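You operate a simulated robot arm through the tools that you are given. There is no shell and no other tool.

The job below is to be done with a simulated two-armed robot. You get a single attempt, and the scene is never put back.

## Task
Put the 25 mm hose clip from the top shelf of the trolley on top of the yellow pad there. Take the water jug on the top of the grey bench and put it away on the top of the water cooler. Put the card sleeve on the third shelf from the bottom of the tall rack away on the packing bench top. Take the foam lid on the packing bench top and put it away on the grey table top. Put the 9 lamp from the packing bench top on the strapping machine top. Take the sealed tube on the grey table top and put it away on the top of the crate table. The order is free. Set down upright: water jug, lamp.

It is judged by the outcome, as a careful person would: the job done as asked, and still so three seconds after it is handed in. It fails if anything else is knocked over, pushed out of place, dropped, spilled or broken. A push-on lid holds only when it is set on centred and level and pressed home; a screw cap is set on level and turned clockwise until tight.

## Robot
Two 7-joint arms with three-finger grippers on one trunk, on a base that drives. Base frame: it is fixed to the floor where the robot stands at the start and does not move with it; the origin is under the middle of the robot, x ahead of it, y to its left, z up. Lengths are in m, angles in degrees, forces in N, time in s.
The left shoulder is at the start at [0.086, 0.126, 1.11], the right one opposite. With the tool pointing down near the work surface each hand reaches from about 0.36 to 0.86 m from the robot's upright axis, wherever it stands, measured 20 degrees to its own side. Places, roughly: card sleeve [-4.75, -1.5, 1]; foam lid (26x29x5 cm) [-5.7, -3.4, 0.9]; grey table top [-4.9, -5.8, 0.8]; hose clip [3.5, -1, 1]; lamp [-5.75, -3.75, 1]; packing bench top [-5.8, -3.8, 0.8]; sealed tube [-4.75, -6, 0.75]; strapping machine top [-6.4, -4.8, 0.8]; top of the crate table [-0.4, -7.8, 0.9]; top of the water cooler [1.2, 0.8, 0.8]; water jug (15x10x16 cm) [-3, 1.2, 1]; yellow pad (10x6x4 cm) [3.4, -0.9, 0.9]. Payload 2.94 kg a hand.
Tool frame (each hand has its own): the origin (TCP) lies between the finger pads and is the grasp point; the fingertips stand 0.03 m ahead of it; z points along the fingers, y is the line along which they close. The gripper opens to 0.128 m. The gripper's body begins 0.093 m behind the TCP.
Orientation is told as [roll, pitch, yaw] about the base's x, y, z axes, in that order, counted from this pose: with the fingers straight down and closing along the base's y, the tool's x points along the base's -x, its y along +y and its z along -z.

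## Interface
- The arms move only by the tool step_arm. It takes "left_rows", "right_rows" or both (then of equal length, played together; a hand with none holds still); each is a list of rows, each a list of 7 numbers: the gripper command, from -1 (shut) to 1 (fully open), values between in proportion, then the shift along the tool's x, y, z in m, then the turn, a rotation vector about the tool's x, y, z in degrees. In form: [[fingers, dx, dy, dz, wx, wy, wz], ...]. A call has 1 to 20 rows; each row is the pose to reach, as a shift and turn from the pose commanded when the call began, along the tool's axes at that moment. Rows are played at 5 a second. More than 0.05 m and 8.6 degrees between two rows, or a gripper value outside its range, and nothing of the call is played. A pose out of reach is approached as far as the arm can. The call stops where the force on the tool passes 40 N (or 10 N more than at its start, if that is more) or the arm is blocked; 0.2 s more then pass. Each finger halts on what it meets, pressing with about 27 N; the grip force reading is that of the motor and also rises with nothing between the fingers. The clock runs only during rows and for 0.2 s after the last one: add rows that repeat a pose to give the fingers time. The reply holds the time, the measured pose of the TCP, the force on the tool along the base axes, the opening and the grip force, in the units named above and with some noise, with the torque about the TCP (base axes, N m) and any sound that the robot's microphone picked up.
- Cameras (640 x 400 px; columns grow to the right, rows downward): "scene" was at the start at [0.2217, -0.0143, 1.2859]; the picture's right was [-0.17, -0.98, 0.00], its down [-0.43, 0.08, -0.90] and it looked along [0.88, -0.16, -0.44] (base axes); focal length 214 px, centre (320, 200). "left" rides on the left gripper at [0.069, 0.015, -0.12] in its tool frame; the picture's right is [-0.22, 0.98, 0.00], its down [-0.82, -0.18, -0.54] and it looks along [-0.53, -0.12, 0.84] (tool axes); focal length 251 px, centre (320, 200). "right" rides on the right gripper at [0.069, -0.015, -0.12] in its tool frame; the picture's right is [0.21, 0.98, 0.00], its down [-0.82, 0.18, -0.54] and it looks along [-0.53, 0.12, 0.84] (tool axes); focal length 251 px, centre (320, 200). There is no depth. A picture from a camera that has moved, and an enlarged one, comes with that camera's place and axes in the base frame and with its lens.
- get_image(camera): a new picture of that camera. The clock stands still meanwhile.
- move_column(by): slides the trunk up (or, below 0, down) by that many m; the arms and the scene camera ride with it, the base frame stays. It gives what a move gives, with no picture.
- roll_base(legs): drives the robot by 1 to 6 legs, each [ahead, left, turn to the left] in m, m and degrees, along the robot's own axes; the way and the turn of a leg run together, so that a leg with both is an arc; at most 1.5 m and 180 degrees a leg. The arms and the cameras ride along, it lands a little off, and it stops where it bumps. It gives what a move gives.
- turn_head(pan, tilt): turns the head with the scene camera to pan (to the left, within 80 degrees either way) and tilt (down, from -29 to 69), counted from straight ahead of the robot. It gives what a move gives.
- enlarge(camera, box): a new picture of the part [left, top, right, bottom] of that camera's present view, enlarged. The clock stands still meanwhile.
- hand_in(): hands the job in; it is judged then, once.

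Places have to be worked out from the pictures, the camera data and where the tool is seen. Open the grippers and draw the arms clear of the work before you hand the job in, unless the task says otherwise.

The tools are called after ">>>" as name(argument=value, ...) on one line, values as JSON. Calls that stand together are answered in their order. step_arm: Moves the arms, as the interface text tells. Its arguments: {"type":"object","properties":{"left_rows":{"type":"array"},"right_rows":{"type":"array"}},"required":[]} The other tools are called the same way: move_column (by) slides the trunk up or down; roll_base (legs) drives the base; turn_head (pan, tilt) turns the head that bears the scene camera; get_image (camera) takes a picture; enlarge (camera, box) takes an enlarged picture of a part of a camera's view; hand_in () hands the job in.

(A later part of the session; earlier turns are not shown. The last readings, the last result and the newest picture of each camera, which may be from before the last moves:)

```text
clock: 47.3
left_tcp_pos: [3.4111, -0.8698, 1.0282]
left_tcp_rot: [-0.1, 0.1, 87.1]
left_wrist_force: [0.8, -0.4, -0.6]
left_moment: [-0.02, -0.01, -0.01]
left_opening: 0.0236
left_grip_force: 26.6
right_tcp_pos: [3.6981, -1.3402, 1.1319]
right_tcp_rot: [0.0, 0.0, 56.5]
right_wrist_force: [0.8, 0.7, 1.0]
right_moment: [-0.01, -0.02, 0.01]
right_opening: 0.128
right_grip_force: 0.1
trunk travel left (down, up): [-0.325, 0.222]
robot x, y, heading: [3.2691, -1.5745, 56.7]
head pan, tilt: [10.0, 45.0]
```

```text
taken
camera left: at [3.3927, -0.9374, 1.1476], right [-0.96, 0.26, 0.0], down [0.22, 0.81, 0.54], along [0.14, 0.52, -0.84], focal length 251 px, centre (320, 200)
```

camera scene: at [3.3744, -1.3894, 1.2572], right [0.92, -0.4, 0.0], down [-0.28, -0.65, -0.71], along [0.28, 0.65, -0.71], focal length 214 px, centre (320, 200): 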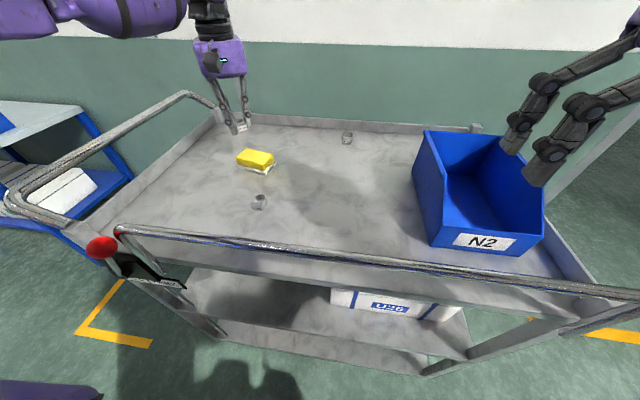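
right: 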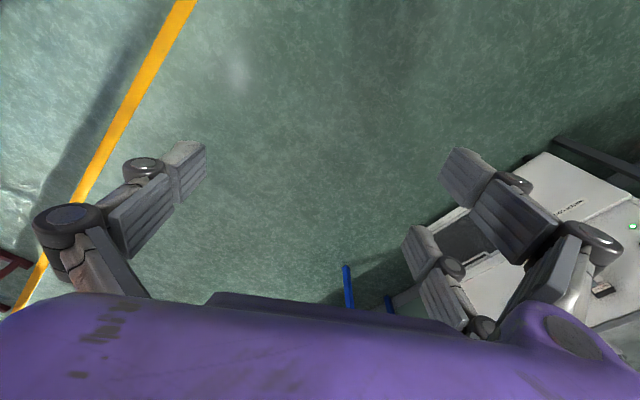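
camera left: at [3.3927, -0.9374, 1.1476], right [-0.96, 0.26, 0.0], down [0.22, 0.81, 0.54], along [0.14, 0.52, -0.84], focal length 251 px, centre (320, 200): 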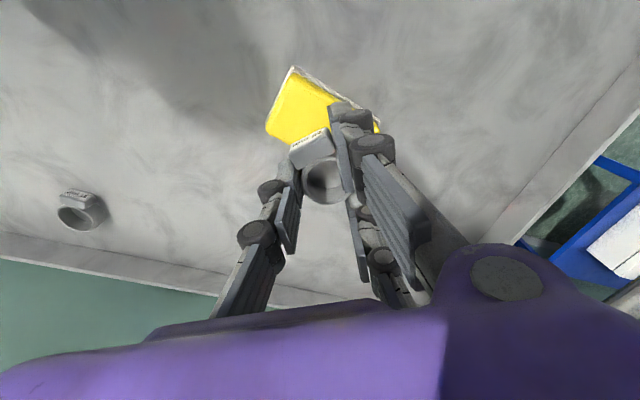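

The hand is over the pad with the planned offset. I lower the clip toward the pad top (expected z≈0.937).

>>> step_arm(left_rows=[[-1, 0, 0, 0.025, 0, 0, 0], [-1, 0, 0, 0.045, 0, 0, 0], [-1, 0, 0, 0.054, 0, 0, 0], [-1, 0, 0, 0.056, 0, 0, 0], [-1, 0, 0, 0.056, 0, 0, 0]])

>>> enlarge(camera="scene", box=[190, 100, 310, 200])

>>> enlarge(camera="left", box=[220, 80, 420, 230])

```text
clock: 48.5
left_tcp_pos: [3.4097, -0.8707, 0.9715]
left_tcp_rot: [-0.1, 0.0, 87.2]
left_wrist_force: [-0.6, -0.4, 0.5]
left_moment: [0.01, 0.02, 0.01]
left_opening: 0.0236
left_grip_force: 27.1
right_tcp_pos: [3.699, -1.3422, 1.1319]
right_tcp_rot: [0.0, 0.0, 56.5]
right_wrist_force: [-0.1, 0.7, 0.1]
right_moment: [0.01, -0.03, 0.01]
right_opening: 0.1281
right_grip_force: 0.1
trunk travel left (down, up): [-0.325, 0.222]
robot x, y, heading: [3.2686, -1.5715, 56.5]
head pan, tilt: [10.0, 45.0]
```

```text
4.00 times, centred on (250, 150) of scene
camera zoom: at [3.3745, -1.3891, 1.2572], right [0.92, -0.4, 0.0], down [-0.28, -0.65, -0.71], along [0.28, 0.65, -0.71], focal length 858 px, centre (600, 400)
```

zoom: 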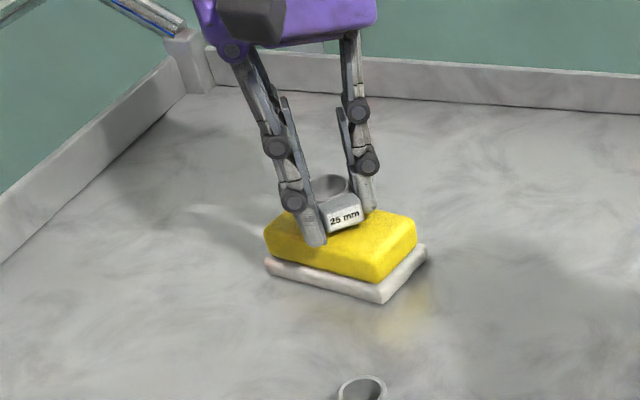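

```text
2.67 times, centred on (320, 155) of left
camera zoom: at [3.3918, -0.9374, 1.0917], right [-0.96, 0.26, 0.0], down [0.22, 0.81, 0.54], along [0.14, 0.52, -0.84], focal length 670 px, centre (320, 320)
```

zoom: 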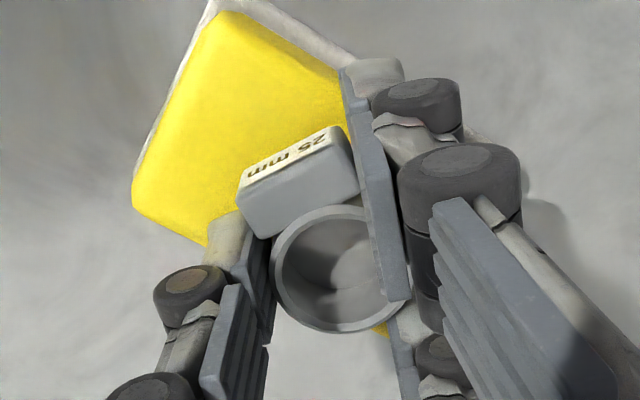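

The clip is just above the pad but close to the pad's back edge; I shift it about 7 mm toward the rail side to centre it, then look again.

>>> step_arm(left_rows=[[-1, 0, 0, -0.004, 0, 0, 0], [-1, 0.0065, 0.003, -0.004, 0, 0, 0], [-1, 0.0065, 0.003, 0, 0, 0, 0], [-1, 0.0065, 0.003, 0.001, 0, 0, 0], [-1, 0.0065, 0.003, 0.001, 0, 0, 0]])

>>> enlarge(camera="scene", box=[210, 120, 290, 180])

>>> enlarge(camera="left", box=[220, 80, 420, 230])

```text
clock: 49.7
left_tcp_pos: [3.4074, -0.8769, 0.9717]
left_tcp_rot: [-0.2, -0.2, 87.0]
left_wrist_force: [-0.1, 0.6, 0.3]
left_moment: [0.03, -0.03, 0.0]
left_opening: 0.0236
left_grip_force: 26.7
right_tcp_pos: [3.6975, -1.3411, 1.1311]
right_tcp_rot: [-0.1, 0.0, 56.5]
right_wrist_force: [0.3, 0.1, 0.1]
right_moment: [-0.03, 0.0, 0.01]
right_opening: 0.1279
right_grip_force: 0.1
trunk travel left (down, up): [-0.325, 0.222]
robot x, y, heading: [3.2668, -1.5763, 56.5]
head pan, tilt: [10.0, 45.0]
```

```text
6.67 times, centred on (250, 150) of scene
camera zoom: at [3.3745, -1.3891, 1.2572], right [0.92, -0.4, 0.0], down [-0.28, -0.65, -0.71], along [0.28, 0.65, -0.71], focal length 1430 px, centre (787, 533)
```

zoom: 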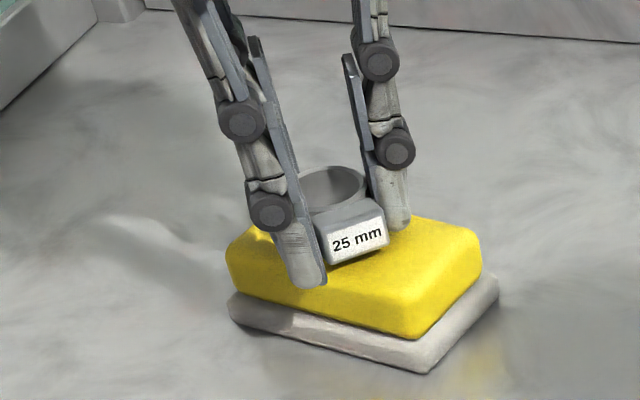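

```text
2.67 times, centred on (320, 155) of left
camera zoom: at [3.3888, -0.9435, 1.0916], right [-0.96, 0.26, 0.0], down [0.22, 0.81, 0.54], along [0.14, 0.52, -0.84], focal length 670 px, centre (320, 320)
```

zoom: 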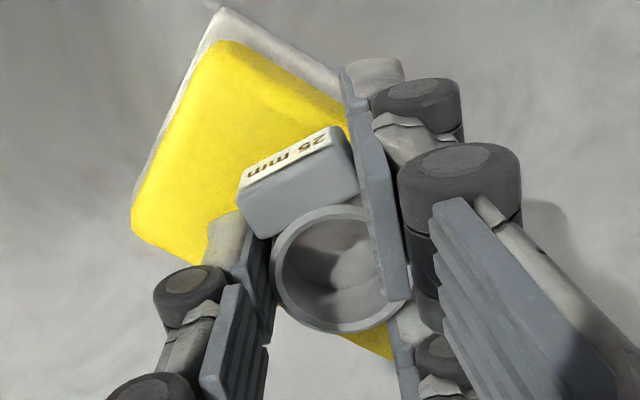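

Now well centred on the pad. I lower in small steps to feel contact.

>>> step_arm(left_rows=[[-1, 0, 0, 0.0015, 0, 0, 0], [-1, 0, 0, 0.003, 0, 0, 0], [-1, 0, 0, 0.003, 0, 0, 0]])

```text
clock: 50.5
left_tcp_pos: [3.4065, -0.8754, 0.9682]
left_tcp_rot: [-0.1, -0.1, 87.0]
left_wrist_force: [1.1, -0.1, 0.4]
left_moment: [0.01, 0.01, 0.0]
left_opening: 0.0235
left_grip_force: 26.9
right_tcp_pos: [3.6981, -1.341, 1.1314]
right_tcp_rot: [0.1, -0.1, 56.5]
right_wrist_force: [-0.8, 0.2, -0.3]
right_moment: [0.0, 0.01, 0.01]
right_opening: 0.128
right_grip_force: 0.2
trunk travel left (down, up): [-0.325, 0.222]
robot x, y, heading: [3.271, -1.576, 56.7]
head pan, tilt: [10.0, 45.0]
```

No contact yet; a further 3 mm in small steps.

>>> step_arm(left_rows=[[-1, 0, 0, 0.001, 0, 0, 0], [-1, 0, 0, 0.002, 0, 0, 0], [-1, 0, 0, 0.003, 0, 0, 0], [-1, 0, 0, 0.003, 0, 0, 0]])

>>> enlarge(camera="scene", box=[210, 120, 290, 180])

```text
clock: 51.5
left_tcp_pos: [3.4066, -0.8761, 0.966]
left_tcp_rot: [-0.1, 0.0, 87.2]
left_wrist_force: [0.5, 1.4, 1.0]
left_moment: [0.01, 0.02, -0.02]
left_opening: 0.0237
left_grip_force: 26.6
right_tcp_pos: [3.6976, -1.3416, 1.1305]
right_tcp_rot: [0.0, 0.0, 56.5]
right_wrist_force: [-0.3, -0.4, 1.0]
right_moment: [-0.01, -0.01, -0.02]
right_opening: 0.128
right_grip_force: 0.1
trunk travel left (down, up): [-0.325, 0.222]
robot x, y, heading: [3.27, -1.5765, 56.6]
head pan, tilt: [10.0, 45.0]
```

```text
6.67 times, centred on (250, 150) of scene
camera zoom: at [3.3744, -1.3892, 1.2572], right [0.92, -0.4, 0.0], down [-0.28, -0.65, -0.71], along [0.28, 0.65, -0.71], focal length 1430 px, centre (787, 533)
```

zoom: 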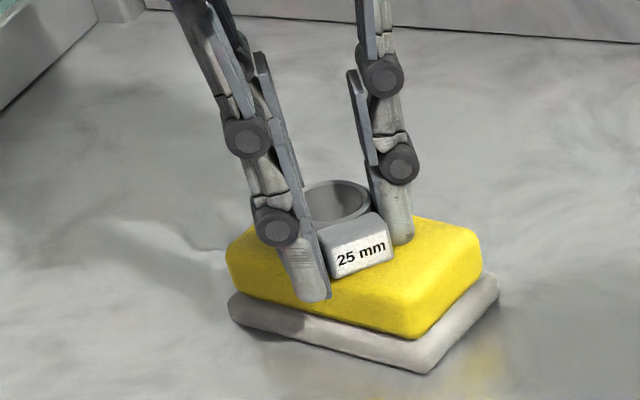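

Slight force rise (~1 N). I continue down 2-3 mm.

>>> step_arm(left_rows=[[-1, 0, 0, 0.001, 0, 0, 0], [-1, 0, 0, 0.002, 0, 0, 0], [-1, 0, 0, 0.002, 0, 0, 0]])

```text
clock: 52.3
left_tcp_pos: [3.4068, -0.8773, 0.9649]
left_tcp_rot: [-0.3, -0.2, 87.0]
left_wrist_force: [-1.5, 3.1, 14.0]
left_moment: [-0.01, 0.12, 0.02]
left_opening: 0.0238
left_grip_force: 26.8
right_tcp_pos: [3.6987, -1.3411, 1.1306]
right_tcp_rot: [0.0, -0.1, 56.5]
right_wrist_force: [0.4, -0.5, -0.8]
right_moment: [-0.04, 0.01, -0.02]
right_opening: 0.128
right_grip_force: 0.0
trunk travel left (down, up): [-0.325, 0.222]
robot x, y, heading: [3.2677, -1.5741, 56.5]
head pan, tilt: [10.0, 45.0]
```

Contact at 14 N: the clip sits on the pad. I relax 1 mm, open, and lift straight up.

>>> step_arm(left_rows=[[-1, 0, 0, -0.001, 0, 0, 0], [-0.5, 0, 0, -0.001, 0, 0, 0], [-0.2, 0, 0, -0.001, 0, 0, 0], [0.0, 0, 0, -0.001, 0, 0, 0], [0.1, 0, 0, -0.003, 0, 0, 0], [0.1, 0, 0, -0.02, 0, 0, 0], [0.1, 0, 0, -0.05, 0, 0, 0], [0.1, 0, 0, -0.09, 0, 0, 0], [0.1, 0, 0, -0.13, 0, 0, 0]])

>>> enlarge(camera="scene", box=[210, 120, 290, 180])

>>> get_image(camera="left")

```text
clock: 54.3
left_tcp_pos: [3.406, -0.8765, 1.0937]
left_tcp_rot: [0.0, 0.0, 87.1]
left_wrist_force: [0.7, 0.3, 0.2]
left_moment: [0.01, 0.02, -0.01]
left_opening: 0.0702
left_grip_force: 0.0
right_tcp_pos: [3.6991, -1.3423, 1.1313]
right_tcp_rot: [0.0, 0.1, 56.5]
right_wrist_force: [1.2, 0.4, 0.5]
right_moment: [0.0, 0.04, 0.02]
right_opening: 0.1282
right_grip_force: 0.0
trunk travel left (down, up): [-0.325, 0.222]
robot x, y, heading: [3.2708, -1.5717, 56.5]
head pan, tilt: [10.0, 45.0]
```

```text
6.67 times, centred on (250, 150) of scene
camera zoom: at [3.3745, -1.3894, 1.2572], right [0.92, -0.4, 0.0], down [-0.28, -0.65, -0.71], along [0.28, 0.65, -0.71], focal length 1430 px, centre (787, 533)
```

zoom: 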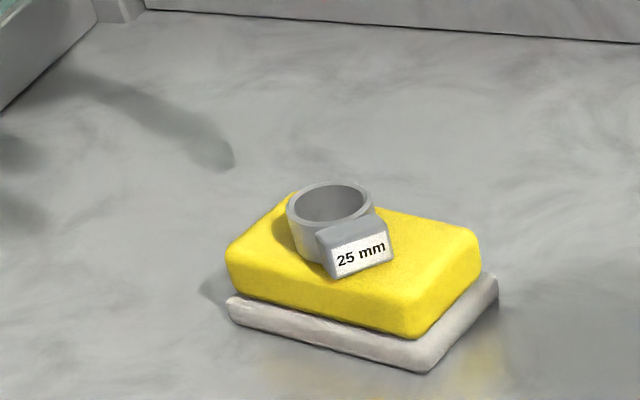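

```text
taken
camera left: at [3.3884, -0.9441, 1.2131], right [-0.96, 0.26, 0.0], down [0.22, 0.81, 0.54], along [0.14, 0.52, -0.84], focal length 251 px, centre (320, 200)
```

left: 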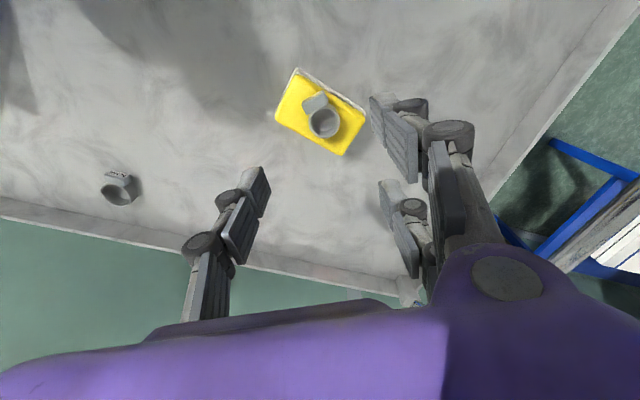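

The 25 mm clip now rests on the yellow pad, everything else untouched. I raise the left hand and bring it back to its home pose over the rail.

>>> step_arm(left_rows=[[0.1, 0, 0, -0.03, 0, 0, 0], [0.1, 0, 0, -0.055, 0, 0, 0], [0.1, 0.035, 0.006, -0.055, 0, 0, 5], [0.1, 0.07, 0.012, -0.055, 0, 0, 10], [0.1, 0.105, 0.018, -0.055, 0, 0, 15], [0.1, 0.14, 0.024, -0.055, 0, 0, 20], [0.1, 0.18, 0.032, -0.055, 0, 0, 25], [0.1, 0.2188, 0.04, -0.055, 0, 0, 30.5], [0.1, 0.2188, 0.04, -0.055, 0, 0, 30.5]])

>>> roll_base(legs=[[-0.3, 0, 0]])

>>> turn_head(pan=75, tilt=15)

>>> get_image(camera="scene")

```text
clock: 56.3
left_tcp_pos: [3.3562, -1.0923, 1.1472]
left_tcp_rot: [-0.1, 0.0, 56.6]
left_wrist_force: [-0.3, 0.6, -0.2]
left_moment: [0.02, 0.0, 0.02]
left_opening: 0.0703
left_grip_force: 0.2
left hand out of reach, approached as far as the arm can: row 2
right_tcp_pos: [3.6985, -1.3412, 1.1313]
right_tcp_rot: [0.0, 0.1, 56.4]
right_wrist_force: [0.3, 0.3, 0.7]
right_moment: [-0.01, 0.05, -0.02]
right_opening: 0.1279
right_grip_force: 0.1
trunk travel left (down, up): [-0.325, 0.222]
robot x, y, heading: [3.2661, -1.573, 56.3]
head pan, tilt: [10.0, 45.0]
```

```text
clock: 58.4
left_tcp_pos: [3.1898, -1.3431, 1.1484]
left_tcp_rot: [0.0, -0.1, 56.7]
left_wrist_force: [-0.9, 0.6, 0.0]
left_moment: [0.01, -0.02, -0.03]
left_opening: 0.0704
left_grip_force: 0.1
right_tcp_pos: [3.5317, -1.5905, 1.1315]
right_tcp_rot: [-0.1, 0.0, 56.6]
right_wrist_force: [0.0, 0.3, -0.3]
right_moment: [-0.01, 0.02, 0.01]
right_opening: 0.1282
right_grip_force: 0.0
trunk travel left (down, up): [-0.325, 0.222]
robot x, y, heading: [3.1039, -1.8231, 56.6]
head pan, tilt: [10.0, 45.0]
```

```text
clock: 59.7
left_tcp_pos: [3.189, -1.3436, 1.1469]
left_tcp_rot: [0.0, 0.0, 56.7]
left_wrist_force: [0.9, 0.8, 0.9]
left_moment: [-0.02, 0.01, -0.01]
left_opening: 0.0703
left_grip_force: 0.1
right_tcp_pos: [3.5326, -1.5892, 1.1314]
right_tcp_rot: [0.0, 0.0, 56.6]
right_wrist_force: [0.3, -0.1, 0.2]
right_moment: [0.0, -0.01, 0.01]
right_opening: 0.1282
right_grip_force: 0.1
trunk travel left (down, up): [-0.325, 0.222]
robot x, y, heading: [3.0991, -1.8232, 56.3]
head pan, tilt: [75.0, 15.0]
```

```text
taken
camera scene: at [3.1147, -1.6439, 1.304], right [0.75, 0.66, 0.0], down [0.17, -0.19, -0.97], along [-0.64, 0.72, -0.26], focal length 214 px, centre (320, 200)
```

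scene: 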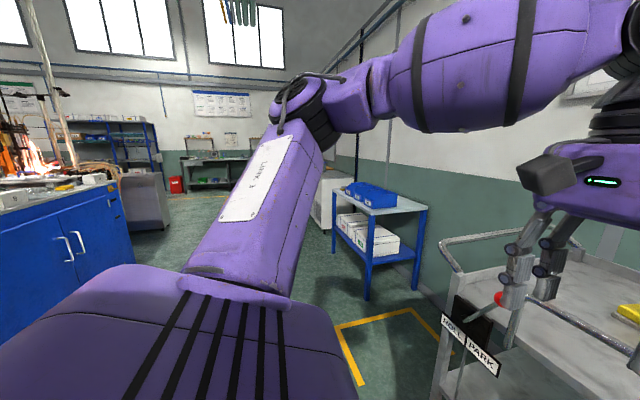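

Backed off from the trolley. I turn left toward the aisle's other direction and look ahead.

>>> roll_base(legs=[[0, 0, 93]])

>>> turn_head(pan=0, tilt=12)

>>> get_image(camera="scene")

```text
clock: 64.0
left_tcp_pos: [2.619, -1.7604, 1.1481]
left_tcp_rot: [0.0, -0.1, 149.3]
left_wrist_force: [0.1, -0.2, -0.3]
left_moment: [-0.01, -0.01, -0.01]
left_opening: 0.0705
left_grip_force: 0.1
right_tcp_pos: [2.8519, -1.4065, 1.1319]
right_tcp_rot: [0.0, 0.0, 149.3]
right_wrist_force: [-0.2, -0.4, 0.4]
right_moment: [0.01, 0.02, 0.0]
right_opening: 0.1279
right_grip_force: 0.1
trunk travel left (down, up): [-0.325, 0.222]
robot x, y, heading: [3.1052, -1.8268, 149.4]
head pan, tilt: [75.0, 15.0]
```

```text
clock: 65.5
left_tcp_pos: [2.6182, -1.7612, 1.1489]
left_tcp_rot: [0.0, -0.1, 149.3]
left_wrist_force: [-0.2, -0.5, -0.3]
left_moment: [0.0, 0.02, 0.04]
left_opening: 0.0704
left_grip_force: 0.0
right_tcp_pos: [2.851, -1.4067, 1.1314]
right_tcp_rot: [0.0, 0.0, 149.3]
right_wrist_force: [0.2, -1.1, -0.6]
right_moment: [0.03, 0.0, 0.01]
right_opening: 0.1275
right_grip_force: 0.1
trunk travel left (down, up): [-0.325, 0.222]
robot x, y, heading: [3.0978, -1.8256, 149.2]
head pan, tilt: [0.0, 12.0]
```

```text
taken
camera scene: at [2.9134, -1.7083, 1.3089], right [0.51, 0.86, 0.0], down [0.18, -0.11, -0.98], along [-0.84, 0.5, -0.21], focal length 214 px, centre (320, 200)
```

scene: 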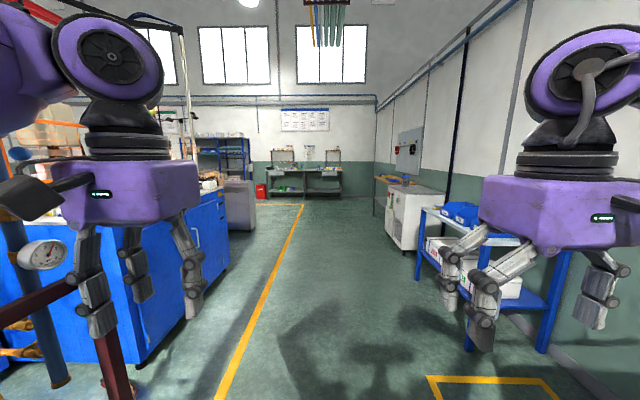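

The grey bench is at the far end of the aisle. I zoom on it.

>>> enlarge(camera="scene", box=[240, 130, 400, 230])

```text
4.00 times, centred on (320, 180) of scene
camera zoom: at [2.9134, -1.7083, 1.3089], right [0.51, 0.86, 0.0], down [0.18, -0.11, -0.98], along [-0.84, 0.5, -0.21], focal length 858 px, centre (320, 280)
```

zoom: 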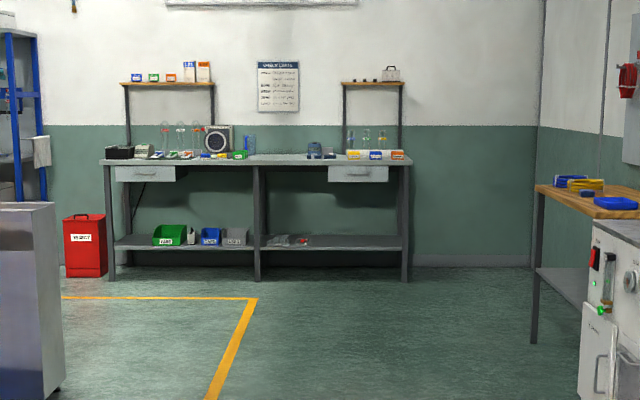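

The aisle ahead is clear by about 1 m on both sides. I drive 4.7 m ahead toward the bench.

>>> roll_base(legs=[[1.5, 0, 0], [1.5, 0, 0], [1.5, 0, 0], [0.2, 0, 0]])

>>> turn_head(pan=0, tilt=18)

>>> get_image(camera="scene")

```text
clock: 88.2
left_tcp_pos: [-1.4476, 0.5948, 1.1485]
left_tcp_rot: [0.0, -0.1, 150.2]
left_wrist_force: [0.0, -0.1, -0.1]
left_moment: [0.01, 0.0, -0.05]
left_opening: 0.0703
left_grip_force: 0.1
right_tcp_pos: [-1.2207, 0.9525, 1.131]
right_tcp_rot: [0.0, 0.1, 150.1]
right_wrist_force: [-0.2, 0.1, 0.5]
right_moment: [-0.02, 0.01, 0.01]
right_opening: 0.1281
right_grip_force: 0.1
trunk travel left (down, up): [-0.325, 0.222]
robot x, y, heading: [-0.9676, 0.5401, 150.3]
head pan, tilt: [0.0, 12.0]
```

```text
clock: 88.9
left_tcp_pos: [-1.4473, 0.595, 1.1471]
left_tcp_rot: [-0.1, -0.1, 150.3]
left_wrist_force: [0.0, 0.1, -0.4]
left_moment: [-0.02, -0.01, 0.0]
left_opening: 0.0707
left_grip_force: 0.1
right_tcp_pos: [-1.2229, 0.9532, 1.1308]
right_tcp_rot: [0.0, 0.0, 150.1]
right_wrist_force: [0.2, -0.7, 0.2]
right_moment: [0.0, -0.01, 0.0]
right_opening: 0.1278
right_grip_force: 0.0
trunk travel left (down, up): [-0.325, 0.222]
robot x, y, heading: [-0.9666, 0.5372, 150.3]
head pan, tilt: [0.0, 18.0]
```

```text
taken
camera scene: at [-1.155, 0.6515, 1.2991], right [0.5, 0.87, 0.0], down [0.27, -0.15, -0.95], along [-0.82, 0.47, -0.31], focal length 214 px, centre (320, 200)
```

scene: 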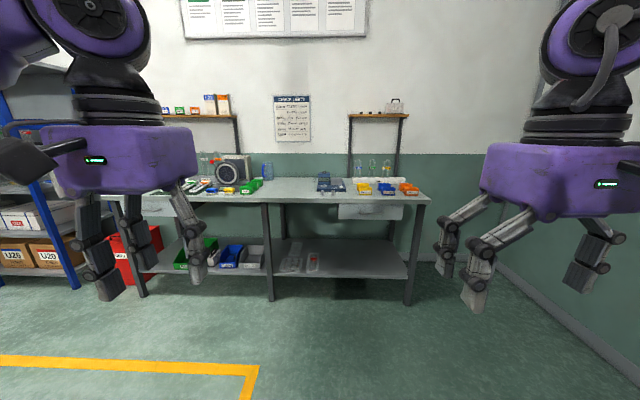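

>>> enlarge(camera="scene", box=[170, 130, 330, 230])

>>> enlarge(camera="scene", box=[290, 130, 450, 230])

```text
4.00 times, centred on (250, 180) of scene
camera zoom: at [-1.155, 0.6515, 1.2991], right [0.5, 0.87, 0.0], down [0.27, -0.15, -0.95], along [-0.82, 0.47, -0.31], focal length 858 px, centre (600, 280)
```

zoom: 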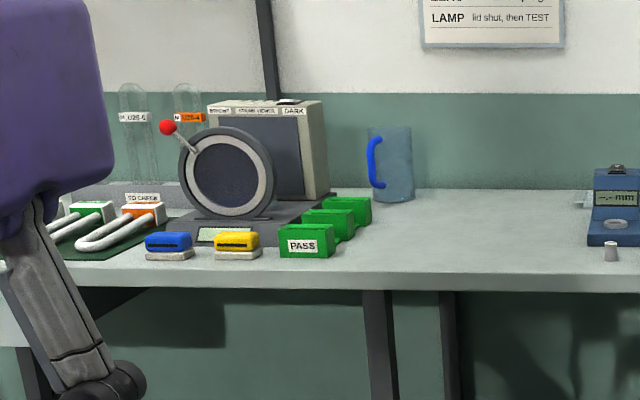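

```text
4.00 times, centred on (370, 180) of scene
camera zoom: at [-1.155, 0.6515, 1.2991], right [0.5, 0.87, 0.0], down [0.27, -0.15, -0.95], along [-0.82, 0.47, -0.31], focal length 858 px, centre (120, 280)
```

zoom: 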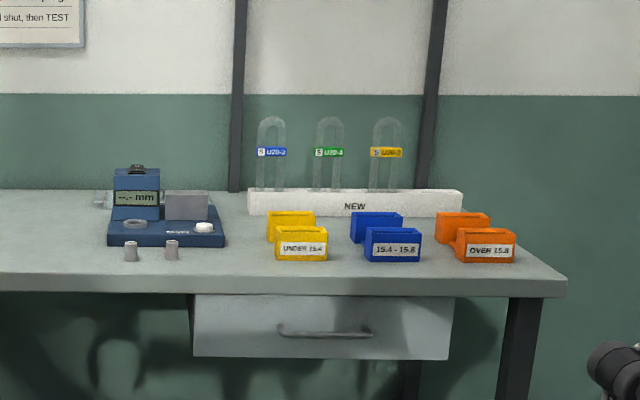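

The water jug (translucent blue, handle toward me) stands at the back of the bench near (-3.09,1.21). I drive closer, keeping about 0.45 m from the bench edge, to look again.

>>> roll_base(legs=[[1.1, 0.27, 0]])

>>> turn_head(pan=15, tilt=30)

>>> get_image(camera="scene")

>>> get_image(camera="left")

```text
clock: 94.7
left_tcp_pos: [-2.5478, 0.9118, 1.1475]
left_tcp_rot: [0.0, 0.0, 150.3]
left_wrist_force: [0.0, 0.2, -0.9]
left_moment: [0.01, 0.01, 0.02]
left_opening: 0.0704
left_grip_force: 0.0
right_tcp_pos: [-2.3238, 1.2696, 1.1317]
right_tcp_rot: [0.0, -0.1, 150.3]
right_wrist_force: [-0.2, -0.1, -0.3]
right_moment: [-0.01, 0.0, -0.01]
right_opening: 0.128
right_grip_force: 0.0
trunk travel left (down, up): [-0.325, 0.222]
robot x, y, heading: [-2.0659, 0.8592, 150.0]
head pan, tilt: [0.0, 18.0]
```

```text
clock: 95.5
left_tcp_pos: [-2.5467, 0.912, 1.1476]
left_tcp_rot: [-0.1, -0.2, 150.4]
left_wrist_force: [-0.1, -0.8, 0.1]
left_moment: [-0.03, -0.07, 0.02]
left_opening: 0.0703
left_grip_force: 0.0
right_tcp_pos: [-2.3237, 1.2686, 1.1302]
right_tcp_rot: [0.0, 0.1, 150.4]
right_wrist_force: [0.3, 0.3, 0.1]
right_moment: [-0.03, 0.0, 0.0]
right_opening: 0.1281
right_grip_force: 0.1
trunk travel left (down, up): [-0.325, 0.222]
robot x, y, heading: [-2.0608, 0.8564, 150.5]
head pan, tilt: [15.0, 30.0]
```

```text
taken
camera scene: at [-2.2619, 0.9459, 1.2799], right [0.25, 0.97, 0.0], down [0.48, -0.13, -0.87], along [-0.84, 0.22, -0.5], focal length 214 px, centre (320, 200)
```

scene: 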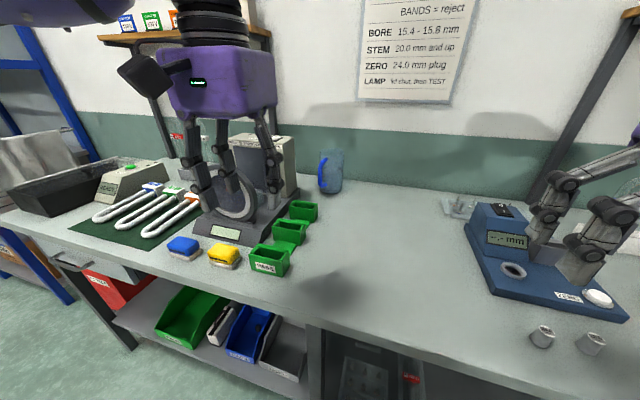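

```text
taken
camera left: at [-2.4945, 0.8658, 1.2678], right [-0.67, -0.74, 0.0], down [-0.62, 0.56, 0.54], along [-0.4, 0.36, -0.84], focal length 251 px, centre (320, 200)
```

left: 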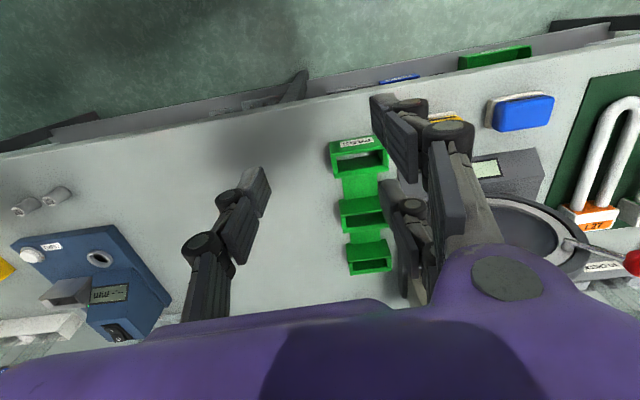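

I zoom in on the jug.

>>> enlarge(camera="scene", box=[280, 130, 380, 210])

```text
5.00 times, centred on (330, 170) of scene
camera zoom: at [-2.2619, 0.9459, 1.2799], right [0.25, 0.97, 0.0], down [0.48, -0.13, -0.87], along [-0.84, 0.22, -0.5], focal length 1072 px, centre (270, 350)
```

zoom: 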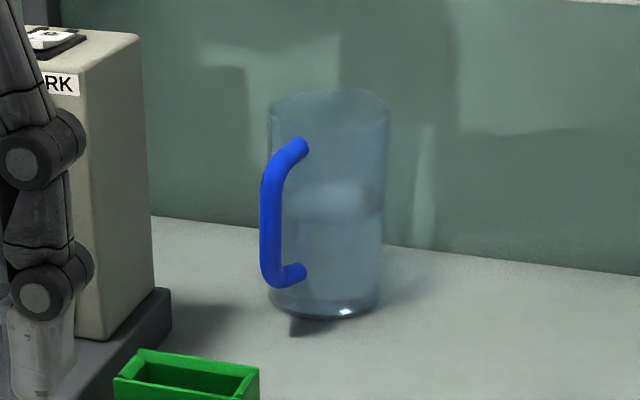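

The jug stands near (-3.0,1.19) on a bench top at z≈0.875, about half full, handle pointing to heading ≈-46°. I raise the trunk 0.12 m so the hands clear everything, then drive 0.22 m closer (base front still clear of the bench legs).

>>> move_column(by=0.12)

>>> roll_base(legs=[[0.22, 0, 0]])

>>> turn_head(pan=20, tilt=40)

>>> get_image(camera="scene")

>>> get_image(camera="left")

```text
clock: 97.0
left_tcp_pos: [-2.5488, 0.9126, 1.2665]
left_tcp_rot: [0.0, 0.0, 150.4]
left_wrist_force: [0.8, -0.1, 0.7]
left_moment: [0.0, -0.01, 0.05]
left_opening: 0.0702
left_grip_force: 0.0
right_tcp_pos: [-2.3239, 1.2706, 1.25]
right_tcp_rot: [0.0, 0.1, 150.5]
right_wrist_force: [0.6, 0.7, -1.9]
right_moment: [-0.02, -0.06, -0.01]
right_opening: 0.128
right_grip_force: 0.0
trunk travel left (down, up): [-0.445, 0.102]
robot x, y, heading: [-2.0628, 0.8561, 150.4]
head pan, tilt: [15.0, 30.0]
```

```text
clock: 98.7
left_tcp_pos: [-2.7381, 1.0207, 1.2679]
left_tcp_rot: [0.0, -0.1, 150.4]
left_wrist_force: [0.4, -0.8, -0.1]
left_moment: [0.02, 0.04, 0.0]
left_opening: 0.0703
left_grip_force: 0.1
right_tcp_pos: [-2.513, 1.3771, 1.2524]
right_tcp_rot: [0.0, -0.1, 150.3]
right_wrist_force: [0.1, -0.1, 0.6]
right_moment: [-0.01, -0.02, 0.01]
right_opening: 0.1281
right_grip_force: 0.1
trunk travel left (down, up): [-0.445, 0.102]
robot x, y, heading: [-2.2519, 0.9667, 150.4]
head pan, tilt: [15.0, 30.0]
```

```text
clock: 99.4
left_tcp_pos: [-2.7399, 1.0218, 1.2679]
left_tcp_rot: [0.0, -0.1, 150.4]
left_wrist_force: [0.2, -0.8, 0.5]
left_moment: [0.01, -0.01, 0.02]
left_opening: 0.0706
left_grip_force: 0.0
right_tcp_pos: [-2.5146, 1.3789, 1.2511]
right_tcp_rot: [-0.1, 0.0, 150.2]
right_wrist_force: [-0.1, 0.5, 0.1]
right_moment: [-0.02, 0.01, 0.0]
right_opening: 0.1282
right_grip_force: 0.1
trunk travel left (down, up): [-0.445, 0.102]
robot x, y, heading: [-2.2543, 0.9656, 150.3]
head pan, tilt: [20.0, 40.0]
```

```text
taken
camera scene: at [-2.4176, 1.0281, 1.3895], right [0.17, 0.99, 0.0], down [0.63, -0.11, -0.77], along [-0.76, 0.13, -0.64], focal length 214 px, centre (320, 200)
```

scene: 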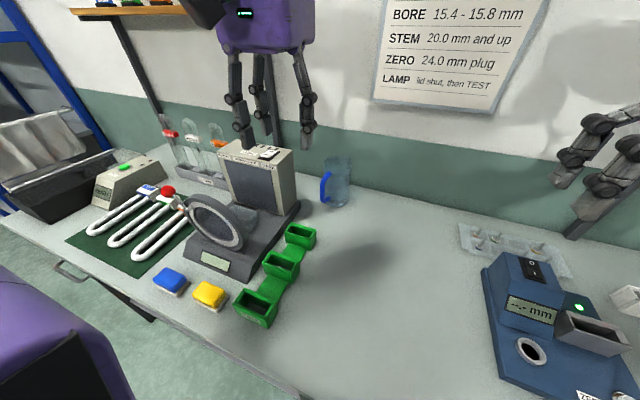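

```text
taken
camera left: at [-2.6857, 0.9749, 1.3877], right [-0.67, -0.74, 0.0], down [-0.62, 0.56, 0.54], along [-0.4, 0.36, -0.84], focal length 251 px, centre (320, 200)
```

left: 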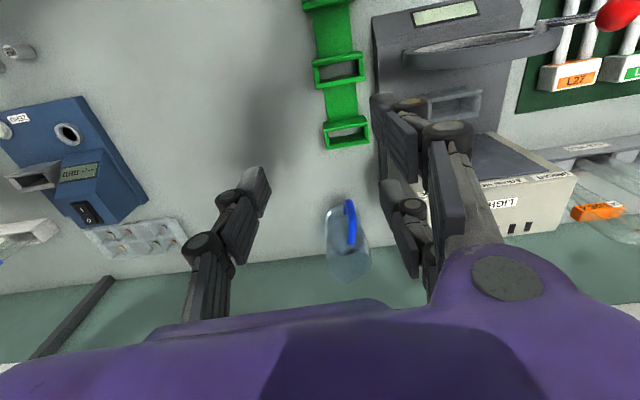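

Both views show the jug; I enlarge them to triangulate its rim.

>>> enlarge(camera="left", box=[280, 180, 420, 300])

>>> enlarge(camera="scene", box=[290, 140, 390, 220])

```text
3.33 times, centred on (350, 240) of left
camera zoom: at [-2.6857, 0.9749, 1.3877], right [-0.67, -0.74, 0.0], down [-0.62, 0.56, 0.54], along [-0.4, 0.36, -0.84], focal length 838 px, centre (220, 67)
```

zoom: 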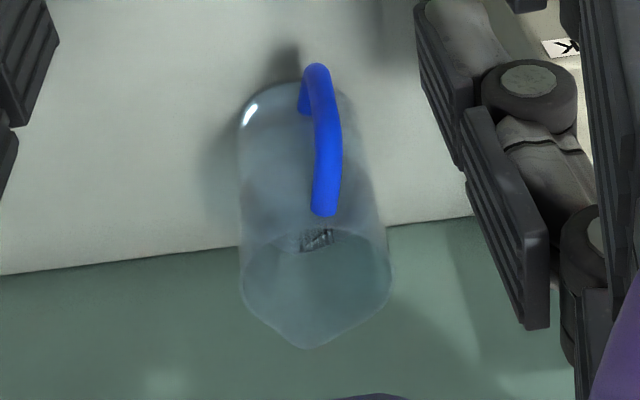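

```text
5.00 times, centred on (340, 180) of scene
camera zoom: at [-2.4176, 1.0281, 1.3895], right [0.17, 0.99, 0.0], down [0.63, -0.11, -0.77], along [-0.76, 0.13, -0.64], focal length 1072 px, centre (220, 300)
```

zoom: 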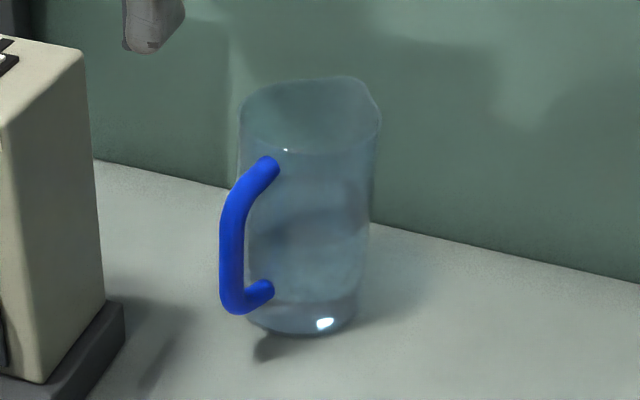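

The rim centre triangulates to (-3.006,1.189,1.034), body about 9–10 cm wide. I move the left hand over it, fully open, with tips above the rim, turned so the fingers straddle the handle line.

>>> step_arm(left_rows=[[0.6, -0.04, -0.002, 0.0, 0, 0, 0], [1, -0.08, -0.004, 0.01, 0, 0, 2], [1, -0.12, -0.005, 0.03, 0, 0, 5], [1, -0.16, -0.006, 0.05, 0, 0, 8], [1, -0.2, -0.008, 0.07, 0, 0, 11], [1, -0.24, -0.01, 0.09, 0, 0, 14], [1, -0.28, -0.012, 0.11, 0, 0, 17], [1, -0.3133, -0.0132, 0.13, 0, 0, 20], [1, -0.3133, -0.0132, 0.13, 0, 0, 20]])

>>> get_image(camera="left")

>>> get_image(camera="scene")

```text
clock: 101.6
left_tcp_pos: [-2.9478, 1.0471, 1.1192]
left_tcp_rot: [0.7, -0.9, 130.7]
left_wrist_force: [0.7, -6.2, 13.5]
left_moment: [-1.02, 0.37, 0.3]
left_opening: 0.1284
left_grip_force: 0.1
left hand out of reach, approached as far as the arm can: row 4, 5, 6, 7, 8, 9
right_tcp_pos: [-2.5135, 1.3777, 1.2529]
right_tcp_rot: [0.0, -0.1, 150.4]
right_wrist_force: [-0.5, 0.3, -0.4]
right_moment: [-0.02, -0.01, -0.01]
right_opening: 0.1278
right_grip_force: 0.1
trunk travel left (down, up): [-0.445, 0.102]
robot x, y, heading: [-2.2561, 0.9638, 150.6]
head pan, tilt: [20.0, 40.0]
stopped in row 9 (left hand): the force on the tool passed its limit at 46 N (the readings are from after the stop); the commanded pose is now the measured one
```

```text
taken
camera left: at [-2.9119, 0.986, 1.238], right [-0.88, -0.47, 0.01], down [-0.39, 0.74, 0.55], along [-0.27, 0.48, -0.83], focal length 251 px, centre (320, 200)
```

left: 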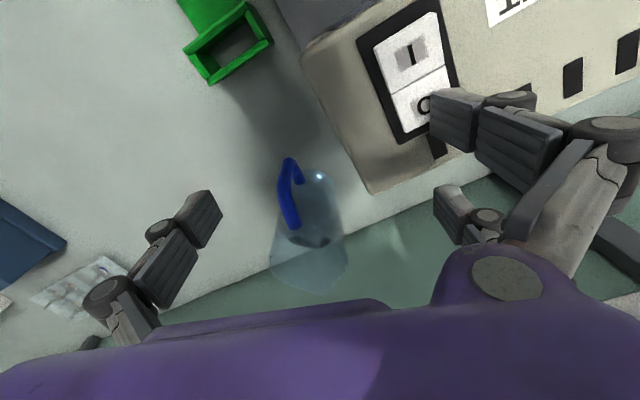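

```text
taken
camera scene: at [-2.4164, 1.0266, 1.3896], right [0.17, 0.99, 0.0], down [0.63, -0.11, -0.77], along [-0.76, 0.13, -0.64], focal length 214 px, centre (320, 200)
```

scene: 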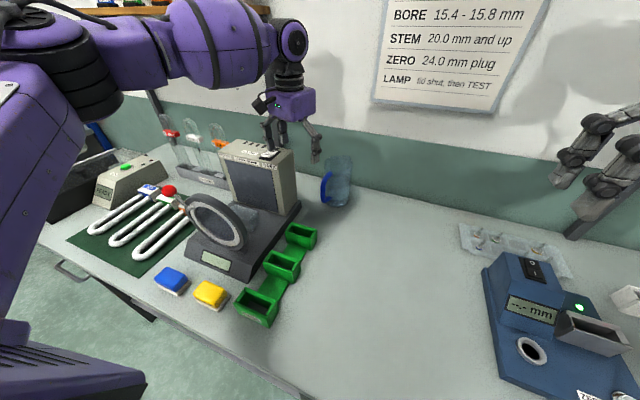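

The pose was out of reach and the hand drifted left, touching the viewer's top. The viewer looks unmoved; I lift straight up at once and then retreat.

>>> step_arm(left_rows=[[1, 0, 0, -0.01, 0, 0, 0], [1, 0, 0, -0.03, 0, 0, 0], [1, 0.01, 0, -0.05, 0, 0, 0], [1, 0.04, 0, -0.07, 0, 0, 0], [1, 0.08, 0, -0.09, 0, 0, 0], [1, 0.12, 0, -0.1, 0, 0, 0]])

>>> enlarge(camera="scene", box=[140, 90, 380, 330])

```text
clock: 103.0
left_tcp_pos: [-2.8686, 0.9551, 1.2174]
left_tcp_rot: [0.4, -0.9, 130.6]
left_wrist_force: [0.5, -0.7, 0.9]
left_moment: [-0.01, 0.02, 0.03]
left_opening: 0.128
left_grip_force: 0.1
right_tcp_pos: [-2.5122, 1.3777, 1.2527]
right_tcp_rot: [0.0, -0.1, 150.4]
right_wrist_force: [0.2, -0.6, 0.2]
right_moment: [0.03, 0.04, -0.01]
right_opening: 0.1279
right_grip_force: 0.0
trunk travel left (down, up): [-0.445, 0.102]
robot x, y, heading: [-2.2529, 0.9642, 150.5]
head pan, tilt: [20.0, 40.0]
```

```text
1.67 times, centred on (260, 210) of scene
camera zoom: at [-2.4165, 1.025, 1.3901], right [0.16, 0.99, 0.0], down [0.63, -0.1, -0.77], along [-0.76, 0.12, -0.64], focal length 358 px, centre (420, 183)
```

zoom: 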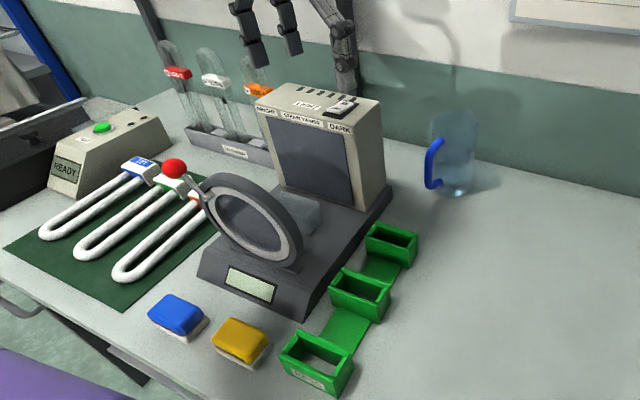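

The viewer is where it was. I raise the trunk by another 0.10 m to gain reach at that height and drive 4 cm nearer.

>>> move_column(by=0.1)

>>> step_arm(left_rows=[[1, 0.03, 0.02, 0, 0, 0, 0], [1, 0.05, -0.01, 0, 0, 0, 0], [1, 0.06, -0.04, 0, 0, 0, 0], [1, 0.06, -0.08, 0, 0, 0, 0], [1, 0.06, -0.11, 0, 0, 0, 0]])

>>> turn_head(pan=0, tilt=69)

>>> get_image(camera="scene")

```text
clock: 104.3
left_tcp_pos: [-2.8697, 0.9588, 1.3123]
left_tcp_rot: [0.3, -0.5, 130.5]
left_wrist_force: [0.7, 0.6, -1.1]
left_moment: [-0.03, -0.05, -0.02]
left_opening: 0.1281
left_grip_force: 0.2
right_tcp_pos: [-2.5176, 1.3779, 1.3491]
right_tcp_rot: [0.0, 0.3, 150.4]
right_wrist_force: [0.1, -0.3, -0.3]
right_moment: [0.0, -0.04, 0.0]
right_opening: 0.1278
right_grip_force: 0.1
trunk travel left (down, up): [-0.545, 0.002]
robot x, y, heading: [-2.2524, 0.9697, 150.6]
head pan, tilt: [20.0, 40.0]
```

```text
clock: 105.5
left_tcp_pos: [-2.7459, 0.9854, 1.3139]
left_tcp_rot: [0.5, -0.8, 130.6]
left_wrist_force: [-0.2, 0.7, -0.5]
left_moment: [0.01, -0.01, 0.01]
left_opening: 0.128
left_grip_force: 0.1
right_tcp_pos: [-2.5151, 1.3787, 1.3518]
right_tcp_rot: [0.0, -0.1, 150.4]
right_wrist_force: [0.6, 0.5, 0.6]
right_moment: [-0.02, 0.02, -0.04]
right_opening: 0.1281
right_grip_force: 0.0
trunk travel left (down, up): [-0.545, 0.002]
robot x, y, heading: [-2.2524, 0.9635, 150.4]
head pan, tilt: [20.0, 40.0]
```

```text
clock: 106.5
left_tcp_pos: [-2.7459, 0.9835, 1.3135]
left_tcp_rot: [0.4, -0.8, 130.5]
left_wrist_force: [0.3, -0.1, -0.8]
left_moment: [-0.01, 0.01, 0.01]
left_opening: 0.1281
left_grip_force: 0.1
right_tcp_pos: [-2.5147, 1.3769, 1.3512]
right_tcp_rot: [0.0, 0.0, 150.4]
right_wrist_force: [1.0, 0.1, 0.4]
right_moment: [0.03, 0.0, 0.01]
right_opening: 0.128
right_grip_force: 0.0
trunk travel left (down, up): [-0.545, 0.002]
robot x, y, heading: [-2.2531, 0.9669, 150.8]
head pan, tilt: [0.0, 68.8]
```

```text
taken
camera scene: at [-2.3046, 0.9965, 1.4662], right [0.49, 0.87, 0.0], down [0.81, -0.46, -0.36], along [-0.32, 0.18, -0.93], focal length 214 px, centre (320, 200)
```

scene: 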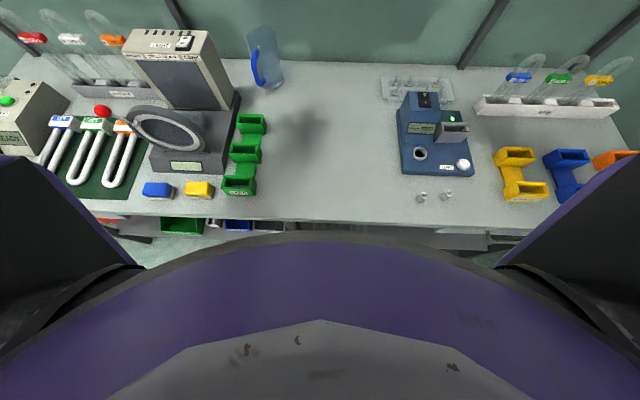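

The base can go a few cm closer safely. I drive 4 cm ahead, then move the hand right of the viewer while high, tilting the fingers 18° forward to extend the reach, and check.

>>> roll_base(legs=[[0.04, 0, 0]])

>>> step_arm(left_rows=[[1, -0.009, -0.024, 0.0, 0, 0, 0], [1, -0.017, -0.047, 0.03, 0, -4, 0], [1, -0.03, -0.045, 0.07, 0, -8, 0], [1, -0.045, -0.038, 0.11, 0, -12, 0], [1, -0.06, -0.032, 0.15, 0, -15, 0], [1, -0.075, -0.026, 0.18, 0, -18, 0], [1, -0.075, -0.026, 0.18, 0, -18, 0]])

>>> turn_head(pan=20, tilt=45)

>>> get_image(camera="scene")

>>> get_image(camera="left")

```text
clock: 107.3
left_tcp_pos: [-2.7514, 0.9985, 1.3142]
left_tcp_rot: [0.4, -1.0, 130.0]
left_wrist_force: [0.2, -0.1, -0.2]
left_moment: [-0.01, -0.01, 0.02]
left_opening: 0.128
left_grip_force: 0.2
right_tcp_pos: [-2.5153, 1.3888, 1.3538]
right_tcp_rot: [0.0, -0.1, 150.0]
right_wrist_force: [-0.3, -0.2, 0.5]
right_moment: [-0.01, -0.02, -0.01]
right_opening: 0.1281
right_grip_force: 0.0
trunk travel left (down, up): [-0.545, 0.002]
robot x, y, heading: [-2.2567, 0.977, 149.6]
head pan, tilt: [0.0, 68.8]
stopped in leg 1: the robot was blocked; the commanded pose is now the measured one
```

```text
clock: 108.9
left_tcp_pos: [-2.7813, 1.075, 1.1363]
left_tcp_rot: [0.3, -19.0, 129.8]
left_wrist_force: [0.3, -0.4, 0.2]
left_moment: [0.07, 0.0, 0.02]
left_opening: 0.1277
left_grip_force: 0.0
right_tcp_pos: [-2.5148, 1.3885, 1.3525]
right_tcp_rot: [0.0, -0.2, 150.0]
right_wrist_force: [0.0, -0.5, -0.3]
right_moment: [-0.02, 0.01, 0.05]
right_opening: 0.1279
right_grip_force: 0.1
trunk travel left (down, up): [-0.545, 0.002]
robot x, y, heading: [-2.2597, 0.9728, 149.6]
head pan, tilt: [0.0, 68.8]
```

```text
clock: 109.8
left_tcp_pos: [-2.7834, 1.0742, 1.1357]
left_tcp_rot: [0.5, -18.8, 129.9]
left_wrist_force: [0.1, 0.1, -0.2]
left_moment: [-0.02, 0.01, -0.01]
left_opening: 0.1281
left_grip_force: 0.1
right_tcp_pos: [-2.5146, 1.3893, 1.3525]
right_tcp_rot: [0.0, -0.1, 149.9]
right_wrist_force: [0.1, 0.8, 0.2]
right_moment: [0.01, 0.0, -0.02]
right_opening: 0.128
right_grip_force: 0.2
trunk travel left (down, up): [-0.545, 0.002]
robot x, y, heading: [-2.2576, 0.9753, 149.5]
head pan, tilt: [20.0, 45.0]
```

```text
taken
camera scene: at [-2.3399, 1.0056, 1.4998], right [0.32, 0.95, 0.0], down [0.63, -0.21, -0.75], along [-0.71, 0.24, -0.66], focal length 214 px, centre (320, 200)
```

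scene: 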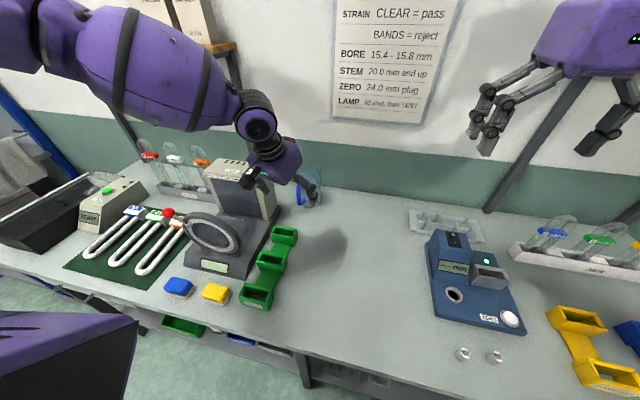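

```text
taken
camera left: at [-2.7255, 0.9864, 1.2266], right [-0.88, -0.47, 0.08], down [-0.24, 0.58, 0.78], along [-0.41, 0.66, -0.63], focal length 251 px, centre (320, 200)
```

left: 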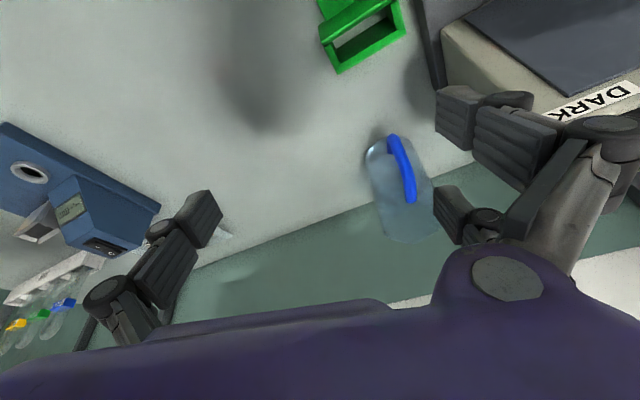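

The base touched the bench foot and stopped after ~1 cm; bench contents are unchanged. The jug's rim still projects exactly where I computed, so I now bring the tilted hand over the jug along a line well right of the viewer.

>>> step_arm(left_rows=[[1, -0.035, 0.016, 0.018, 0, 0, 0], [1, -0.07, 0.033, 0.036, 0, 0, 0], [1, -0.105, 0.05, 0.054, 0, 0, 0], [1, -0.14, 0.066, 0.072, 0, 0, 0], [1, -0.14, 0.066, 0.072, 0, 0, 0]])

>>> get_image(camera="left")

>>> get_image(camera="scene")

```text
clock: 111.0
left_tcp_pos: [-2.8823, 1.0704, 1.1473]
left_tcp_rot: [0.4, -18.9, 129.9]
left_wrist_force: [0.9, 0.8, -0.9]
left_moment: [-0.04, 0.01, 0.01]
left_opening: 0.1281
left_grip_force: 0.1
left hand out of reach, approached as far as the arm can: row 2, 3, 4, 5
right_tcp_pos: [-2.5145, 1.3897, 1.3531]
right_tcp_rot: [0.0, -0.2, 149.9]
right_wrist_force: [0.5, -0.6, -0.3]
right_moment: [0.03, 0.06, 0.01]
right_opening: 0.128
right_grip_force: 0.0
trunk travel left (down, up): [-0.545, 0.002]
robot x, y, heading: [-2.2601, 0.9736, 149.8]
head pan, tilt: [20.0, 45.0]
```

```text
taken
camera left: at [-2.8262, 0.9834, 1.2387], right [-0.88, -0.47, 0.08], down [-0.24, 0.58, 0.78], along [-0.41, 0.66, -0.62], focal length 251 px, centre (320, 200)
```

left: 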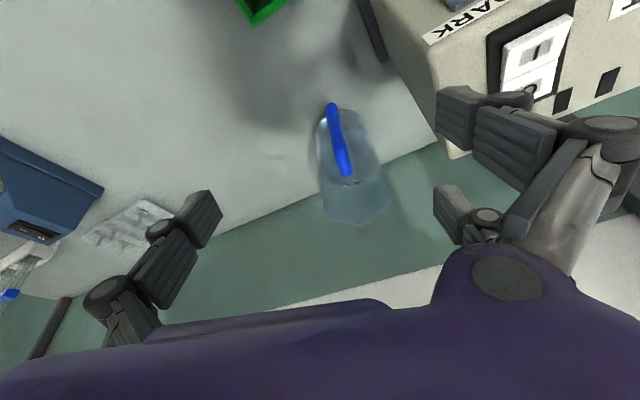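

```text
taken
camera scene: at [-2.3394, 0.9929, 1.4951], right [0.18, 0.98, 0.0], down [0.7, -0.12, -0.71], along [-0.7, 0.12, -0.71], focal length 214 px, centre (320, 200)
```

scene: 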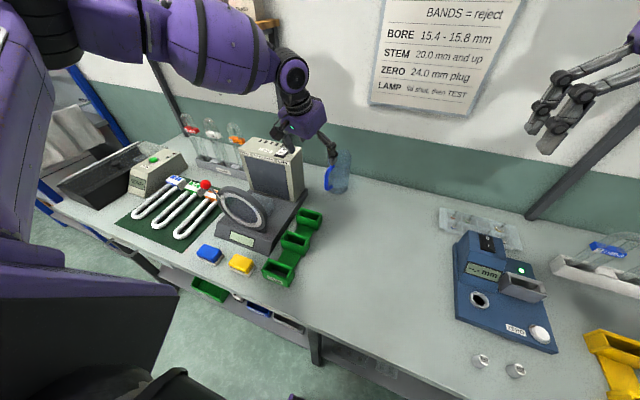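

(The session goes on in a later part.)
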